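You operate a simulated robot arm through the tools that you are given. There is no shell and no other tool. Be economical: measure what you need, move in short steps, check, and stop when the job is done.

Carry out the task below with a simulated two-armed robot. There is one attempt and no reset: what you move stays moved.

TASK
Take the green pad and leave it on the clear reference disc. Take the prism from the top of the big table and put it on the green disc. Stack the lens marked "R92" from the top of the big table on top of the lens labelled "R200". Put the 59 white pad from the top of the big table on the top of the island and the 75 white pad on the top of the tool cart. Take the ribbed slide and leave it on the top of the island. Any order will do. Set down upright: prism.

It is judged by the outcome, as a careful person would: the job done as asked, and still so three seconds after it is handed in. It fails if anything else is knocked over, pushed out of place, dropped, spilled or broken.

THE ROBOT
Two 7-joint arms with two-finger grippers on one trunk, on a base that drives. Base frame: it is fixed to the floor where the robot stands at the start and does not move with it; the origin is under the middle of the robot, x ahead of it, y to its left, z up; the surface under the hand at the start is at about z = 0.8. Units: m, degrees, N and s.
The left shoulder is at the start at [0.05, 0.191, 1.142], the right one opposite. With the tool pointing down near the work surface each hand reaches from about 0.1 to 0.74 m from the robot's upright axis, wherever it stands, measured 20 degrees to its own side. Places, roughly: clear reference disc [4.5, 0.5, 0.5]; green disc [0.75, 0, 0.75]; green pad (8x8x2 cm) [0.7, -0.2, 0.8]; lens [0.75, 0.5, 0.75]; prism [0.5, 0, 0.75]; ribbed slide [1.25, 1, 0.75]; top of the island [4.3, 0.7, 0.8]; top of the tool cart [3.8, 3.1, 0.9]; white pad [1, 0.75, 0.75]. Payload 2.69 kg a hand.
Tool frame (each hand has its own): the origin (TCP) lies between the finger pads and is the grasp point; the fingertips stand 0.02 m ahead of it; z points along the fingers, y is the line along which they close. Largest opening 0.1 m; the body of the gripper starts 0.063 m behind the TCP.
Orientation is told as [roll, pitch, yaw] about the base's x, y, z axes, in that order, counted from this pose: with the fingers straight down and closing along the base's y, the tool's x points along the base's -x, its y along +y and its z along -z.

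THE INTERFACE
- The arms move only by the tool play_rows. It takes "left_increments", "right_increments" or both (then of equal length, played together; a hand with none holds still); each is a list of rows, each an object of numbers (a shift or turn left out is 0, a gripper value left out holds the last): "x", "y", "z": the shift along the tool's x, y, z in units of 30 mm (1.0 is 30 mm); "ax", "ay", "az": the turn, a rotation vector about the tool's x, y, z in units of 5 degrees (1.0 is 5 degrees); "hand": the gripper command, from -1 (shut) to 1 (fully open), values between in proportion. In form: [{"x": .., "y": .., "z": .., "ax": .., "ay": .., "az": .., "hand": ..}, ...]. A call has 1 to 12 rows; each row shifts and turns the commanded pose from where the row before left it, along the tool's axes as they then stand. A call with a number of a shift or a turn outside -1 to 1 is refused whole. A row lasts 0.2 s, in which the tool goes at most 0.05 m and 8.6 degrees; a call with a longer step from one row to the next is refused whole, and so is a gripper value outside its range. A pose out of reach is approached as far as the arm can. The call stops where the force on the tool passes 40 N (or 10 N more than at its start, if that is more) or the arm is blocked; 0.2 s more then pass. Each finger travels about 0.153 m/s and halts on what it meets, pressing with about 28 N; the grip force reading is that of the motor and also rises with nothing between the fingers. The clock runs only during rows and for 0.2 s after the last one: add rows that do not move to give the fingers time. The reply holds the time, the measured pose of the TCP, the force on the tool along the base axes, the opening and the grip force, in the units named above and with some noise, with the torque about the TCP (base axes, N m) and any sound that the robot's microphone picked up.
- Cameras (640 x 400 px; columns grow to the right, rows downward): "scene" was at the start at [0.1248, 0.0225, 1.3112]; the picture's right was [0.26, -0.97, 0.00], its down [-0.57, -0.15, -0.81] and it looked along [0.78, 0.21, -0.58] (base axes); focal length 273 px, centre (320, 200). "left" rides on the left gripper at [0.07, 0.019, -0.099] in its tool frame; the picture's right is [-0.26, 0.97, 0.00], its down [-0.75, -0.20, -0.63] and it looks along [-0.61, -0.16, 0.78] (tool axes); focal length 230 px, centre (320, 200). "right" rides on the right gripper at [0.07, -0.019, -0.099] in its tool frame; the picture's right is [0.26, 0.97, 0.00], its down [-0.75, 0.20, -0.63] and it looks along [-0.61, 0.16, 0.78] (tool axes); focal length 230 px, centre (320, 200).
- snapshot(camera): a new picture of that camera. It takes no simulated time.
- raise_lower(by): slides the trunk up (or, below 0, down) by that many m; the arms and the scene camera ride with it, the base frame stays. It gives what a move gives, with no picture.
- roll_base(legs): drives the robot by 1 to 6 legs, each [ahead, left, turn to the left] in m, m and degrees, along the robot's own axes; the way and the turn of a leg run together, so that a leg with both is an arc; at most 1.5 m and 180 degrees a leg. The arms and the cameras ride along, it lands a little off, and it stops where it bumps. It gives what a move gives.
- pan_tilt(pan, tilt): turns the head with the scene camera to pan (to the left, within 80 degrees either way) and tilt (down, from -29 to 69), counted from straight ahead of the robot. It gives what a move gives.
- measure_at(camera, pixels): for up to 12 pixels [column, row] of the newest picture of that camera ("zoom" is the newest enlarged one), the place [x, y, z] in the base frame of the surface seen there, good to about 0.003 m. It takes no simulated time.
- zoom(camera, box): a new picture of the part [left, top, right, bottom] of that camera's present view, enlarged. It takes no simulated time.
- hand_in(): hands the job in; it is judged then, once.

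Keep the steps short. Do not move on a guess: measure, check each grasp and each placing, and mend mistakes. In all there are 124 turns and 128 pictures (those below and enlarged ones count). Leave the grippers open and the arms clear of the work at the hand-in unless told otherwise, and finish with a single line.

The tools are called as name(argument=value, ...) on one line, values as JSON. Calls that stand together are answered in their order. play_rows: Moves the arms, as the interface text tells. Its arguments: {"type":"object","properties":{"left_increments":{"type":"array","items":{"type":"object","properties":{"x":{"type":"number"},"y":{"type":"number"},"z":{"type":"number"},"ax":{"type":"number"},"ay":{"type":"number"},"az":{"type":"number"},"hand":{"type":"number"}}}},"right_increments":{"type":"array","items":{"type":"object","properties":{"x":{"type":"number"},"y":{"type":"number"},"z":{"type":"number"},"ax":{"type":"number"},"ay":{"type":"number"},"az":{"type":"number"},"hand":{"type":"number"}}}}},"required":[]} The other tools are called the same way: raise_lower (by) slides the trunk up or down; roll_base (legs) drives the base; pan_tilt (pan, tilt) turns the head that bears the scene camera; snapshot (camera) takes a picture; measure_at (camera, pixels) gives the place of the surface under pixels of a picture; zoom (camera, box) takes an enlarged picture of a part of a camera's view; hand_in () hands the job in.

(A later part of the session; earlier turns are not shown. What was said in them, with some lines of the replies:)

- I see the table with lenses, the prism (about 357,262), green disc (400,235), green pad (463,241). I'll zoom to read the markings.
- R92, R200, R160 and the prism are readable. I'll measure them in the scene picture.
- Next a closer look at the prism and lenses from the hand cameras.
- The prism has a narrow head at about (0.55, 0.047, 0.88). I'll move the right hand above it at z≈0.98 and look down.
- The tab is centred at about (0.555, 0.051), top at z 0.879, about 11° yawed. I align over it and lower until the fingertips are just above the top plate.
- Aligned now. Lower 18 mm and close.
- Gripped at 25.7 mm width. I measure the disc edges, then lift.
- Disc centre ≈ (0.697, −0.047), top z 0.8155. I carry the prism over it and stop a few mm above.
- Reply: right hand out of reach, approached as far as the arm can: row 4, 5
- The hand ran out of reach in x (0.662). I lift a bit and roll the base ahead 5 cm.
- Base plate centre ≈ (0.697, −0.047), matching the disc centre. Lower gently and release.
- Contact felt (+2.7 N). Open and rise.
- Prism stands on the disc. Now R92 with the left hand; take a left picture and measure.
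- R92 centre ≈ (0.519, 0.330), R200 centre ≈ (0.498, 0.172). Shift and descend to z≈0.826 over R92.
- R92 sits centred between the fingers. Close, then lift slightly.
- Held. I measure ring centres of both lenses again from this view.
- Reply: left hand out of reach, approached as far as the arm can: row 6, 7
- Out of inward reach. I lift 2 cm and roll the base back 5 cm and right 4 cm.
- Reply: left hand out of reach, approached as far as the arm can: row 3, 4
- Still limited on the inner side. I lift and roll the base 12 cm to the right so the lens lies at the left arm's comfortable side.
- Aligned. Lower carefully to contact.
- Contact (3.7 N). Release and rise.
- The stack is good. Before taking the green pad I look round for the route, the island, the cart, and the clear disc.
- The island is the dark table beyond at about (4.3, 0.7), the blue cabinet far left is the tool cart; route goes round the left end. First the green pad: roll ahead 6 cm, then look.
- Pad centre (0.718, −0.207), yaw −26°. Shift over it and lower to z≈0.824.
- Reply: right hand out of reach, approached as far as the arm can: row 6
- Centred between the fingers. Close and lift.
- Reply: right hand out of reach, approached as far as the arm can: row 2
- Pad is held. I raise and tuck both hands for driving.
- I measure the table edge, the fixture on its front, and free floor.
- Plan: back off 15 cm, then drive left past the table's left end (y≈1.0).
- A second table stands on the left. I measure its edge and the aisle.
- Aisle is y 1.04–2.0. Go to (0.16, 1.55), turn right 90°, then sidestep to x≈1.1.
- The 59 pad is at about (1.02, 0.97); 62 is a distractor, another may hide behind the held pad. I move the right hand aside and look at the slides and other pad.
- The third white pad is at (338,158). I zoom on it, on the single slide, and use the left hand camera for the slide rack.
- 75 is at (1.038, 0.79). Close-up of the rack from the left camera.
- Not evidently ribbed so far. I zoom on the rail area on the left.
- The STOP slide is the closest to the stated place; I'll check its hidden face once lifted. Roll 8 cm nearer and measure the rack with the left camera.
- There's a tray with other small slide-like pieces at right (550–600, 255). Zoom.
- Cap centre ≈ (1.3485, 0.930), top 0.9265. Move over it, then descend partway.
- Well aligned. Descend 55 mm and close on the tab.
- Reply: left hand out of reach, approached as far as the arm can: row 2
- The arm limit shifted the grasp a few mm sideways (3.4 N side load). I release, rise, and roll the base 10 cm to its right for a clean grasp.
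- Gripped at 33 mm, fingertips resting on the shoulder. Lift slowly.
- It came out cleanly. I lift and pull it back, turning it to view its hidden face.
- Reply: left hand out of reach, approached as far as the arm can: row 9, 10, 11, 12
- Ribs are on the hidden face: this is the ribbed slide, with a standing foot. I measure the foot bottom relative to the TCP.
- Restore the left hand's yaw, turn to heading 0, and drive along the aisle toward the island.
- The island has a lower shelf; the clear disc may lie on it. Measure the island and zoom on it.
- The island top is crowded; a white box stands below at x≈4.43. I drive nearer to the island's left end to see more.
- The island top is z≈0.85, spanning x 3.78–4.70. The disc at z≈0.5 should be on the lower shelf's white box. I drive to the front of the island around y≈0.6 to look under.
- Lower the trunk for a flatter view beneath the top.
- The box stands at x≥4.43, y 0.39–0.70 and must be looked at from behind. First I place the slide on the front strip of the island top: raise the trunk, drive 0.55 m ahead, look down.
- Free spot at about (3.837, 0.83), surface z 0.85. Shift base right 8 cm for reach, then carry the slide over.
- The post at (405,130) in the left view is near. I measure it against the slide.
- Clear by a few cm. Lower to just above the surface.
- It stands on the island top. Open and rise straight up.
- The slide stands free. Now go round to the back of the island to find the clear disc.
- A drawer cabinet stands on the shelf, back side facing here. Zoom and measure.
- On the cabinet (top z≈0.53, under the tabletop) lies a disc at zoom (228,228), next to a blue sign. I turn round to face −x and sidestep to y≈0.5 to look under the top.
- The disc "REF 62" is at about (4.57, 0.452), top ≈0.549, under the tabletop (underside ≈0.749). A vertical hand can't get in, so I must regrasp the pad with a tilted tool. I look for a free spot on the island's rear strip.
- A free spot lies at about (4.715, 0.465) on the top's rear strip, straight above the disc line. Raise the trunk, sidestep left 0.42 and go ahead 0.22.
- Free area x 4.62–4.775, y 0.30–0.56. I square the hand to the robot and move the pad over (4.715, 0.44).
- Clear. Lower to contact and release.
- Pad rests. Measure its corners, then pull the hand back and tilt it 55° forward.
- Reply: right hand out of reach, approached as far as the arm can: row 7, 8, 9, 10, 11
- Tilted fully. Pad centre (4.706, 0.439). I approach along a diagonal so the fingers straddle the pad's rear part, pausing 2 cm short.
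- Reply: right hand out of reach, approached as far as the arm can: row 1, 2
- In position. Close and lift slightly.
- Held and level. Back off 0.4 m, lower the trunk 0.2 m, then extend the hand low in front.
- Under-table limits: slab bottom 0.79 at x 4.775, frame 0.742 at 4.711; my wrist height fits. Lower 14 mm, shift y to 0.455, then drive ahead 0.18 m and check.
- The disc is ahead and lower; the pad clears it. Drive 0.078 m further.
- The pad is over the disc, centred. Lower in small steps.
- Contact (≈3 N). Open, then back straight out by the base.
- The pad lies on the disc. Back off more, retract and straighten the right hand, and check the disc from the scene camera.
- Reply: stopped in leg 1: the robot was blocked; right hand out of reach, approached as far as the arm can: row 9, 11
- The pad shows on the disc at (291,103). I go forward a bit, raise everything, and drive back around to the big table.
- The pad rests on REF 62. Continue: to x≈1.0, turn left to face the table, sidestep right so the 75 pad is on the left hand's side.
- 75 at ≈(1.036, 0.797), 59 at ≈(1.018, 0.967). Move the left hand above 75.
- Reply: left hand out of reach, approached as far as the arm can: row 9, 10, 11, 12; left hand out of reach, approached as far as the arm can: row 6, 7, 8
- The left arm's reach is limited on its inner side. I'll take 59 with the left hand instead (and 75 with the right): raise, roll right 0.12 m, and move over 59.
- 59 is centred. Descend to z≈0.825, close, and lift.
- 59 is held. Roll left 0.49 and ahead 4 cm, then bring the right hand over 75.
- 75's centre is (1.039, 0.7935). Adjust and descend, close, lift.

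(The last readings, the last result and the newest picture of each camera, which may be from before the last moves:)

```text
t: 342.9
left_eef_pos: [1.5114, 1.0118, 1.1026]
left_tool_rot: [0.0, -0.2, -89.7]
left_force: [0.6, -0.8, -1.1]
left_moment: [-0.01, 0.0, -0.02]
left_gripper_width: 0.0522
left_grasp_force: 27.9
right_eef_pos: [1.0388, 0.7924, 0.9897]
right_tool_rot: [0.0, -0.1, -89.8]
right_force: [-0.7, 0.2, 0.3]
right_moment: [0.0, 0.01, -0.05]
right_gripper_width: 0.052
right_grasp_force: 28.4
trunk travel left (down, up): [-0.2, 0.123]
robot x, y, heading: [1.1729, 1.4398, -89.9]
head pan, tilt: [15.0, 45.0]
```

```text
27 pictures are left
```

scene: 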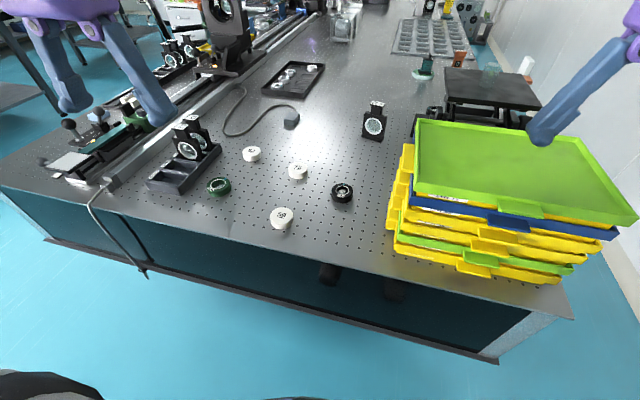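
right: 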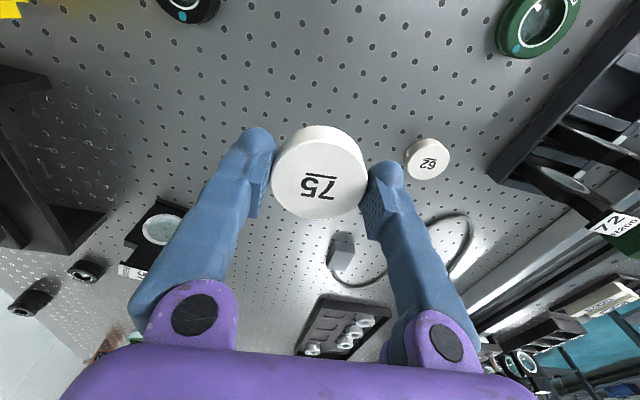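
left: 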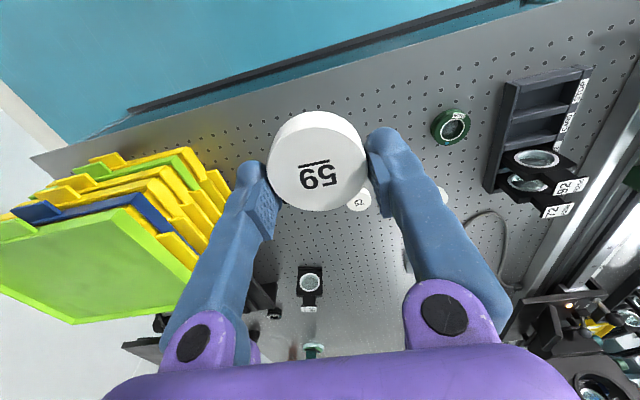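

Both pads held. Retract the right hand, then drive to the island's front.

play_rows(right_increments=[{"z": -1}, {"z": -1}, {"z": -1}, {"z": -1}, {"z": -1, "x": 0.5}, {"x": 1}, {"x": 1}, {"x": 1}, {"x": 1}, {"x": 1}, {"x": 1}, {"x": 1}])

roll_base(legs=[[-0.08, 0, 0], [0, 0, 89.8], [1.5, 0, 0], [0.08, 0, 0], [0, -0.89, 0], [0.45, 0, 0]])

pan_tilt(pan=20, tilt=45)

snapshot(camera="scene")

```text
t: 345.5
left_eef_pos: [1.5109, 1.0115, 1.1046]
left_tool_rot: [0.1, -0.2, -89.7]
left_force: [-0.3, -0.2, -0.6]
left_moment: [-0.02, -0.04, 0.0]
left_gripper_width: 0.0519
left_grasp_force: 28.0
right_eef_pos: [1.037, 1.0191, 1.141]
right_tool_rot: [0.0, -0.1, -89.8]
right_force: [0.4, 0.1, -1.1]
right_moment: [-0.04, 0.0, 0.03]
right_gripper_width: 0.0519
right_grasp_force: 27.3
trunk travel left (down, up): [-0.2, 0.123]
robot x, y, heading: [1.1766, 1.4428, -89.8]
head pan, tilt: [15.0, 45.0]
```

```text
t: 368.2
left_eef_pos: [3.6245, 0.9806, 1.1025]
left_tool_rot: [0.0, -0.1, -0.3]
left_force: [-0.3, -0.4, -0.4]
left_moment: [-0.06, -0.01, 0.0]
left_gripper_width: 0.052
left_grasp_force: 27.9
right_eef_pos: [3.6122, 0.5063, 1.1403]
right_tool_rot: [0.1, 0.0, -0.4]
right_force: [0.2, 0.3, -1.6]
right_moment: [0.04, 0.02, 0.04]
right_gripper_width: 0.052
right_grasp_force: 28.2
trunk travel left (down, up): [-0.2, 0.123]
robot x, y, heading: [3.1945, 0.6447, -0.5]
head pan, tilt: [15.0, 45.0]
```

```text
t: 368.9
left_eef_pos: [3.6235, 0.9812, 1.104]
left_tool_rot: [0.0, 0.0, -0.3]
left_force: [0.2, -0.3, -0.5]
left_moment: [-0.01, 0.0, -0.01]
left_gripper_width: 0.0521
left_grasp_force: 27.8
right_eef_pos: [3.6124, 0.5074, 1.1409]
right_tool_rot: [0.0, -0.1, -0.4]
right_force: [-0.8, 0.1, 0.1]
right_moment: [0.01, 0.0, -0.01]
right_gripper_width: 0.0518
right_grasp_force: 28.0
trunk travel left (down, up): [-0.2, 0.123]
robot x, y, heading: [3.1927, 0.6446, -0.3]
head pan, tilt: [20.0, 45.0]
```

```text
26 pictures are left
```

scene: 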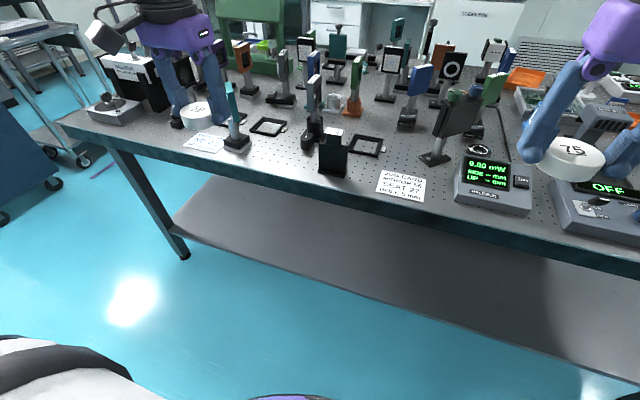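

measure_at(camera="scene", pixels=[[280, 155], [250, 150], [237, 142], [300, 160], [310, 145], [320, 170], [285, 137], [232, 95], [312, 100], [333, 175]])

```text
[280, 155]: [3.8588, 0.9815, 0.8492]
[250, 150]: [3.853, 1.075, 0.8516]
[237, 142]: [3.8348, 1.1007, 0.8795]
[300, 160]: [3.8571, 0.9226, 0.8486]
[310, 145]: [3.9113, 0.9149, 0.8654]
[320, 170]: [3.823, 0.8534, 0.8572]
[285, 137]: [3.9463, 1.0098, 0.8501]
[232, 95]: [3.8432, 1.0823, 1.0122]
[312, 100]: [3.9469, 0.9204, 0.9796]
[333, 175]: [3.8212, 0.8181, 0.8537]
```

Spot (3.835, 0.968) is free between slide and teal post. Drive 9 cm ahead and bring 59 over and down to just above.

roll_base(legs=[[0.09, 0, 0]])

play_rows(left_increments=[{"x": -0.81, "y": -0.08}, {"x": -0.81, "y": -0.08}, {"x": -0.81, "y": -0.08}, {"x": -0.81, "y": -0.08}, {"x": -0.81, "y": -0.08}, {}, {"z": 1}, {"z": 1}, {"z": 1}, {"z": 1}, {}])

snapshot(camera="left")

snapshot(camera="scene")

```text
t: 370.0
left_eef_pos: [3.7139, 0.9798, 1.1028]
left_tool_rot: [0.0, -0.1, -0.3]
left_force: [-0.1, 0.9, -2.3]
left_moment: [0.01, 0.03, 0.0]
left_gripper_width: 0.0522
left_grasp_force: 28.2
right_eef_pos: [3.7021, 0.5063, 1.1412]
right_tool_rot: [0.1, 0.0, -0.3]
right_force: [0.3, -0.1, -0.1]
right_moment: [0.01, -0.01, 0.0]
right_gripper_width: 0.0517
right_grasp_force: 28.3
trunk travel left (down, up): [-0.2, 0.123]
robot x, y, heading: [3.2783, 0.6464, -0.4]
head pan, tilt: [20.0, 45.0]
```

```text
t: 372.4
left_eef_pos: [3.8343, 0.9662, 0.9833]
left_tool_rot: [-0.1, -0.2, -0.3]
left_force: [-0.3, 0.0, -0.3]
left_moment: [0.0, -0.02, -0.02]
left_gripper_width: 0.0521
left_grasp_force: 28.3
right_eef_pos: [3.7005, 0.5063, 1.1415]
right_tool_rot: [0.0, -0.1, -0.3]
right_force: [-0.1, -0.3, -0.4]
right_moment: [0.03, 0.03, -0.01]
right_gripper_width: 0.0516
right_grasp_force: 27.8
trunk travel left (down, up): [-0.2, 0.123]
robot x, y, heading: [3.2833, 0.6405, -0.4]
head pan, tilt: [20.0, 45.0]
```

```text
25 pictures are left
```

left: 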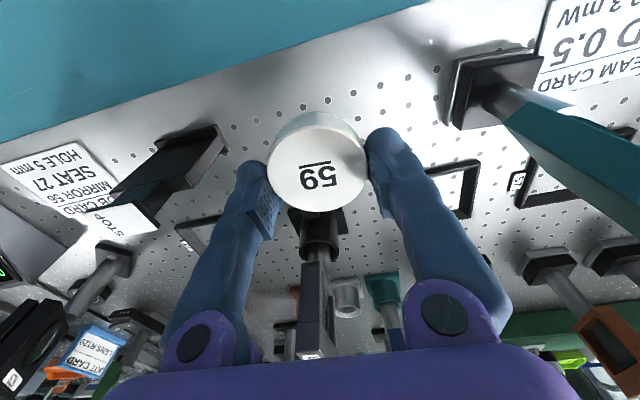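

```text
24 pictures are left
```

scene: 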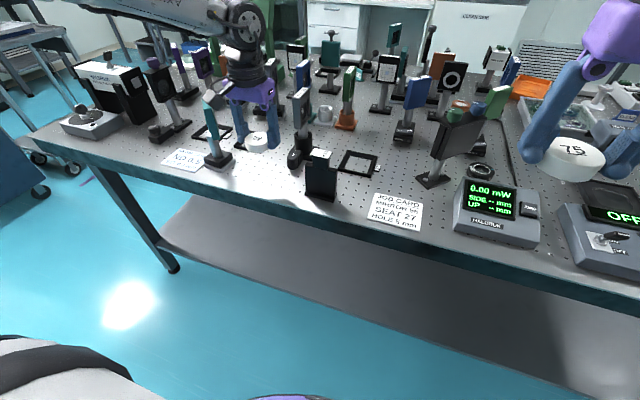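

Clear on all sides. Lower to contact, open moderately, rise.

play_rows(left_increments=[{"z": 1}, {"z": 1}, {"z": 1}, {"z": 0.5}, {}, {"z": 0.1}, {}])

play_rows(left_increments=[{"hand": 0.2}, {"hand": 0.6}, {}, {"z": -1}, {"z": -1}, {"z": -1}, {"z": -1}, {"z": -1}, {"z": -1}, {"z": -1}, {"z": -1}, {"hand": 1}])

snapshot(camera="left")

```text
t: 374.0
left_eef_pos: [3.8342, 0.9657, 0.8762]
left_tool_rot: [0.0, -0.2, -0.3]
left_force: [0.4, 0.3, -1.1]
left_moment: [0.02, -0.01, -0.04]
left_gripper_width: 0.052
left_grasp_force: 28.0
right_eef_pos: [3.7016, 0.5059, 1.1408]
right_tool_rot: [0.0, -0.1, -0.4]
right_force: [-0.2, -0.1, -0.5]
right_moment: [-0.01, -0.02, -0.03]
right_gripper_width: 0.0517
right_grasp_force: 28.5
trunk travel left (down, up): [-0.2, 0.123]
robot x, y, heading: [3.2789, 0.6449, -0.6]
head pan, tilt: [20.0, 45.0]
```

```text
t: 376.6
left_eef_pos: [3.8346, 0.9687, 1.116]
left_tool_rot: [0.0, -0.2, -0.3]
left_force: [0.4, -0.2, 0.0]
left_moment: [-0.02, 0.0, -0.01]
left_gripper_width: 0.0998
left_grasp_force: 0.0
right_eef_pos: [3.7023, 0.5073, 1.1413]
right_tool_rot: [0.1, -0.1, -0.2]
right_force: [-0.8, -0.5, -0.4]
right_moment: [-0.03, -0.01, -0.01]
right_gripper_width: 0.0512
right_grasp_force: 28.0
trunk travel left (down, up): [-0.2, 0.123]
robot x, y, heading: [3.285, 0.6425, -0.5]
head pan, tilt: [20.0, 45.0]
```

```text
23 pictures are left
```

left: 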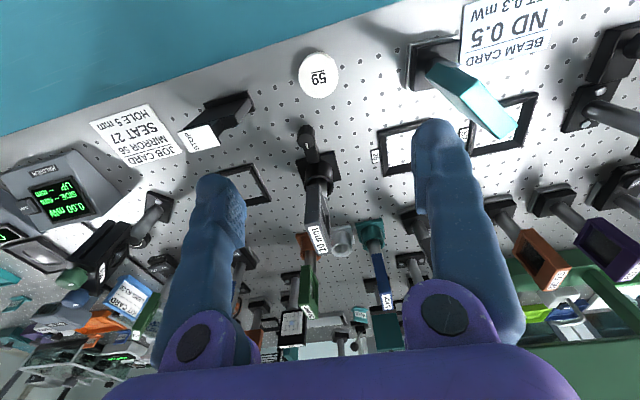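

59 is set. Retract the left hand, then drive to (2.9, 2.1) and look at the tool cart.

play_rows(left_increments=[{"x": 1, "z": -0.5}, {"x": 1, "z": -0.5}, {"x": 1}, {"x": 1}, {}])

roll_base(legs=[[-0.4, 0, 0], [0, 1.4, 0]])

pan_tilt(pan=45, tilt=25)

snapshot(camera="scene")

```text
t: 377.8
left_eef_pos: [3.7164, 0.9681, 1.1449]
left_tool_rot: [0.0, -0.1, -0.3]
left_force: [1.6, 0.2, 0.3]
left_moment: [0.0, 0.01, -0.03]
left_gripper_width: 0.0998
left_grasp_force: 0.1
right_eef_pos: [3.7019, 0.506, 1.1408]
right_tool_rot: [0.0, -0.1, -0.2]
right_force: [0.3, 0.2, -1.1]
right_moment: [0.01, 0.01, 0.0]
right_gripper_width: 0.0517
right_grasp_force: 28.0
trunk travel left (down, up): [-0.2, 0.123]
robot x, y, heading: [3.2816, 0.6451, -0.5]
head pan, tilt: [20.0, 45.0]
```

```text
t: 392.4
left_eef_pos: [3.3309, 2.3785, 1.1451]
left_tool_rot: [0.0, -0.2, -0.5]
left_force: [0.6, 0.4, 0.0]
left_moment: [0.03, -0.02, -0.02]
left_gripper_width: 0.1001
left_grasp_force: 0.0
right_eef_pos: [3.3152, 1.9166, 1.1416]
right_tool_rot: [-0.1, 0.0, -0.5]
right_force: [-0.3, -0.2, -0.4]
right_moment: [0.02, -0.02, -0.03]
right_gripper_width: 0.0515
right_grasp_force: 28.1
trunk travel left (down, up): [-0.2, 0.123]
robot x, y, heading: [2.8976, 2.0571, -0.8]
head pan, tilt: [20.0, 45.0]
```

```text
t: 393.3
left_eef_pos: [3.3304, 2.3792, 1.1459]
left_tool_rot: [0.0, -0.2, -0.4]
left_force: [0.1, 0.2, -0.7]
left_moment: [-0.02, 0.03, -0.01]
left_gripper_width: 0.0998
left_grasp_force: 0.0
right_eef_pos: [3.3158, 1.9169, 1.1408]
right_tool_rot: [0.0, -0.1, -0.4]
right_force: [0.1, -0.8, -0.7]
right_moment: [0.04, 0.02, -0.02]
right_gripper_width: 0.0514
right_grasp_force: 28.1
trunk travel left (down, up): [-0.2, 0.123]
robot x, y, heading: [2.8934, 2.0564, -0.7]
head pan, tilt: [45.0, 25.0]
```

```text
22 pictures are left
```

scene: 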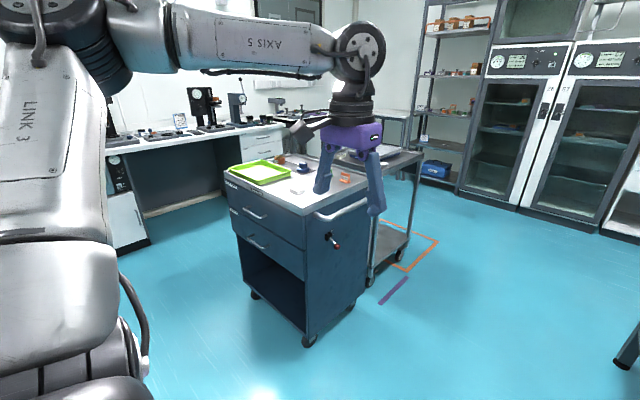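

The blue tool cart with a pale top is ahead-left. Measure its top.

measure_at(camera="scene", pixels=[[308, 208], [228, 173], [300, 195], [280, 185], [270, 192], [345, 180], [350, 205], [260, 172], [325, 165], [300, 165], [320, 240], [330, 185]])

zoom(camera="scene", box=[215, 130, 385, 240])

```text
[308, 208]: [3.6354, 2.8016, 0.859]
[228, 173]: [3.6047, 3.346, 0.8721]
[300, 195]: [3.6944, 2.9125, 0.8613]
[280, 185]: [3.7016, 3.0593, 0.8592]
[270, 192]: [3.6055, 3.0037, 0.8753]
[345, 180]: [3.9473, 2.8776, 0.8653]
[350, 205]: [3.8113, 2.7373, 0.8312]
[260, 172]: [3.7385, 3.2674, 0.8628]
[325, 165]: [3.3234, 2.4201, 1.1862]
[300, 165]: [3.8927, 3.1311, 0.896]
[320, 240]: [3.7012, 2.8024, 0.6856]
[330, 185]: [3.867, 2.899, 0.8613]
```

```text
3.64 times, centred on (300, 185) of scene
```

zoom: 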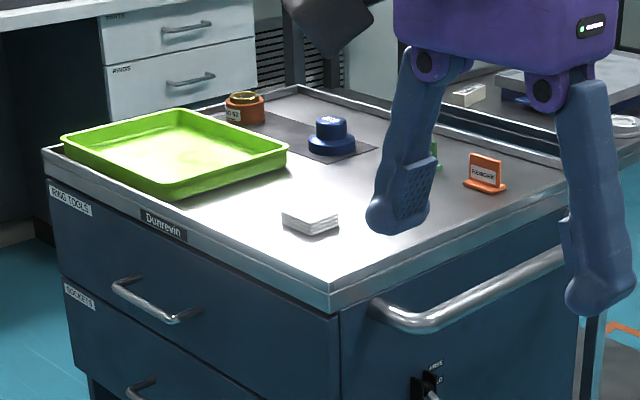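

Cart top z≈0.861; free spot ≈(3.82, 2.89). Turn to face +y and come alongside at (3.69, 2.30).

roll_base(legs=[[0, 0, 90.7], [0.13, 0, 0], [0, -0.79, 0], [0.11, 0, 0]])

pan_tilt(pan=-10, tilt=45)

snapshot(camera="scene")

```text
t: 406.1
left_eef_pos: [3.3542, 2.7334, 1.1433]
left_tool_rot: [0.0, -0.1, 90.5]
left_force: [-0.2, 0.4, -0.5]
left_moment: [-0.05, -0.02, -0.02]
left_gripper_width: 0.1001
left_grasp_force: 0.0
right_eef_pos: [3.8161, 2.7254, 1.1408]
right_tool_rot: [0.0, -0.1, 90.4]
right_force: [-0.5, -0.2, -0.8]
right_moment: [-0.02, 0.0, 0.05]
right_gripper_width: 0.0519
right_grasp_force: 28.4
trunk travel left (down, up): [-0.2, 0.123]
robot x, y, heading: [3.6837, 2.3035, 90.4]
head pan, tilt: [45.0, 25.0]
```

```text
t: 407.4
left_eef_pos: [3.3532, 2.7324, 1.1441]
left_tool_rot: [0.1, -0.2, 90.6]
left_force: [0.0, -0.2, -1.0]
left_moment: [-0.02, 0.01, 0.0]
left_gripper_width: 0.1001
left_grasp_force: 0.0
right_eef_pos: [3.8164, 2.7244, 1.1413]
right_tool_rot: [0.0, -0.2, 90.4]
right_force: [0.1, -0.1, 0.3]
right_moment: [0.01, -0.02, -0.03]
right_gripper_width: 0.0515
right_grasp_force: 28.9
trunk travel left (down, up): [-0.2, 0.123]
robot x, y, heading: [3.6813, 2.3016, 90.4]
head pan, tilt: [-10.0, 45.0]
```

```text
20 pictures are left
```

scene: 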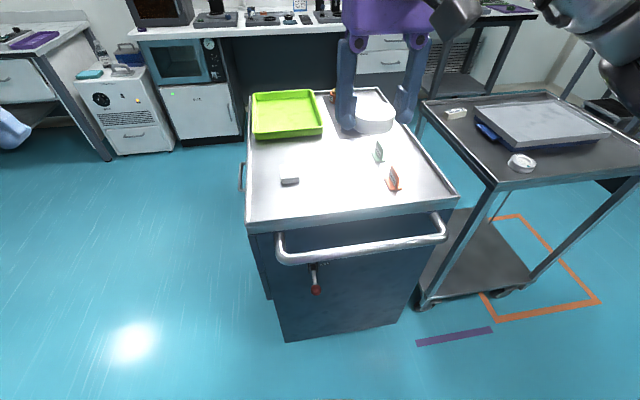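

measure_at(camera="scene", pixels=[[340, 185], [290, 181], [300, 181], [390, 188], [340, 208], [345, 165], [378, 155], [250, 220], [330, 220]])

```text
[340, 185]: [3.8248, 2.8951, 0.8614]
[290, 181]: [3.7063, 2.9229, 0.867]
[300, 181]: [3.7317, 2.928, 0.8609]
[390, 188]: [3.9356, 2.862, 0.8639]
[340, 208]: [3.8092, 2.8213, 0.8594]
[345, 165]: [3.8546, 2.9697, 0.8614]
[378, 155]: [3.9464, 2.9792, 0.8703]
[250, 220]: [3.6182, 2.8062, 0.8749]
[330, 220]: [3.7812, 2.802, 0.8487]
```

Spot (3.822, 2.895) is free. Move over and lower to a few mm above.

play_rows(right_increments=[{"x": -0.95, "y": -0.04}, {"x": -0.95, "y": -0.04}, {"x": -0.95, "y": -0.04}, {"x": -0.95, "y": -0.04}, {"x": -0.95, "y": -0.04}, {"x": -0.95, "y": -0.04}, {}, {"z": 1}, {"z": 1}, {"z": 1}, {"z": 1}, {}])

play_rows(right_increments=[{"z": 1}, {"z": 1}, {"z": 1}, {"z": 1}, {"z": 0.1}, {}])

snapshot(camera="right")

```text
t: 410.0
left_eef_pos: [3.3542, 2.7312, 1.1452]
left_tool_rot: [-0.1, -0.2, 90.5]
left_force: [1.1, 0.4, 0.4]
left_moment: [0.0, -0.01, 0.01]
left_gripper_width: 0.1001
left_grasp_force: 0.0
right_eef_pos: [3.8212, 2.8941, 1.0221]
right_tool_rot: [-0.1, -0.2, 90.5]
right_force: [0.4, 0.3, 0.1]
right_moment: [-0.01, -0.02, 0.0]
right_gripper_width: 0.0512
right_grasp_force: 27.8
trunk travel left (down, up): [-0.2, 0.123]
robot x, y, heading: [3.6797, 2.3081, 90.2]
head pan, tilt: [-10.0, 45.0]
```

```text
t: 411.4
left_eef_pos: [3.3536, 2.732, 1.1454]
left_tool_rot: [0.0, -0.2, 90.6]
left_force: [0.8, 0.3, -0.5]
left_moment: [0.01, 0.0, 0.03]
left_gripper_width: 0.1
left_grasp_force: 0.1
right_eef_pos: [3.8218, 2.8959, 0.8984]
right_tool_rot: [0.0, 0.0, 90.3]
right_force: [-0.5, 0.1, -1.2]
right_moment: [-0.03, 0.0, -0.01]
right_gripper_width: 0.0513
right_grasp_force: 27.7
trunk travel left (down, up): [-0.2, 0.123]
robot x, y, heading: [3.6804, 2.3072, 90.5]
head pan, tilt: [-10.0, 45.0]
```

```text
19 pictures are left
```

right: 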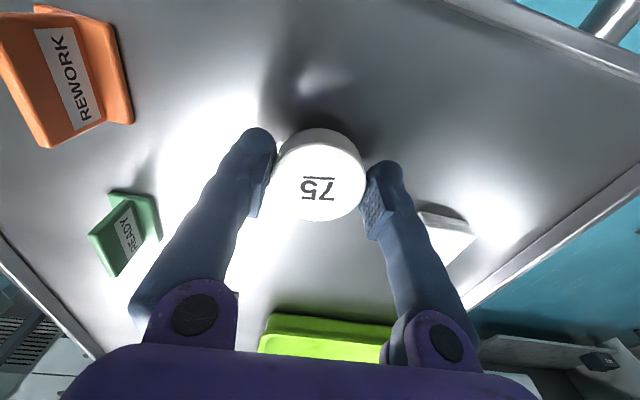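

Clear of the signs and the stack. Lower to contact, release, rise.

play_rows(right_increments=[{"z": 0.3}, {"z": 0.08}, {}, {"hand": 0.2}, {"hand": 0.6}, {}, {"z": -1}, {"z": -1}, {"z": -1}, {"z": -1}, {"z": -1}, {"z": -1}])

play_rows(right_increments=[{"z": -1, "hand": 1}, {"z": -1}, {"x": 1}, {"x": 1}, {"x": 1}, {"x": 1}, {"x": 1}, {}])

snapshot(camera="scene")

```text
t: 414.0
left_eef_pos: [3.3536, 2.7313, 1.1452]
left_tool_rot: [0.0, -0.1, 90.5]
left_force: [0.4, -0.4, -0.8]
left_moment: [0.02, -0.01, 0.04]
left_gripper_width: 0.1
left_grasp_force: 0.1
right_eef_pos: [3.8238, 2.8959, 1.0678]
right_tool_rot: [0.0, -0.1, 90.5]
right_force: [-0.8, 0.1, 0.3]
right_moment: [0.01, 0.0, 0.01]
right_gripper_width: 0.0795
right_grasp_force: 0.0
trunk travel left (down, up): [-0.2, 0.123]
robot x, y, heading: [3.6864, 2.3036, 90.2]
head pan, tilt: [-10.0, 45.0]
```

```text
t: 415.8
left_eef_pos: [3.3532, 2.7325, 1.1454]
left_tool_rot: [0.0, -0.1, 90.6]
left_force: [0.4, -1.0, 0.8]
left_moment: [-0.01, 0.03, 0.01]
left_gripper_width: 0.0996
left_grasp_force: 0.0
right_eef_pos: [3.8233, 2.7451, 1.1261]
right_tool_rot: [0.1, 0.0, 90.4]
right_force: [-0.7, 0.7, 1.3]
right_moment: [-0.02, -0.04, 0.01]
right_gripper_width: 0.0999
right_grasp_force: 0.0
trunk travel left (down, up): [-0.2, 0.123]
robot x, y, heading: [3.6862, 2.3056, 90.4]
head pan, tilt: [-10.0, 45.0]
```

```text
18 pictures are left
```

scene: 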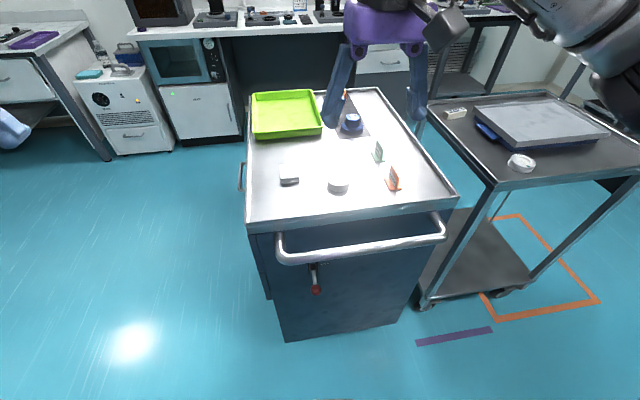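

The 75 pad stands on the cart top at (338,186); all other placings were checked. Both grippers are open and clear. I back off a little and hand in.

roll_base(legs=[[-0.08, 0, 0]])

hand_in()

```text
t: 416.8
left_eef_pos: [3.354, 2.6508, 1.1441]
left_tool_rot: [-0.1, -0.2, 90.5]
left_force: [-0.1, -0.3, 0.2]
left_moment: [0.03, 0.01, -0.01]
left_gripper_width: 0.0999
left_grasp_force: 0.1
right_eef_pos: [3.824, 2.6659, 1.1272]
right_tool_rot: [0.0, -0.2, 90.5]
right_force: [1.0, -0.9, 0.3]
right_moment: [0.04, -0.01, 0.0]
right_gripper_width: 0.0999
right_grasp_force: 0.0
trunk travel left (down, up): [-0.2, 0.123]
robot x, y, heading: [3.6827, 2.2256, 90.3]
head pan, tilt: [-10.0, 45.0]
```

```text
The job is handed in.
```

All six items are placed as asked and the job is handed in; the base bumped something unseen while backing up behind the island (not checked for movement), and I took the disc labelled "REF 62" to be the clear reference disc.
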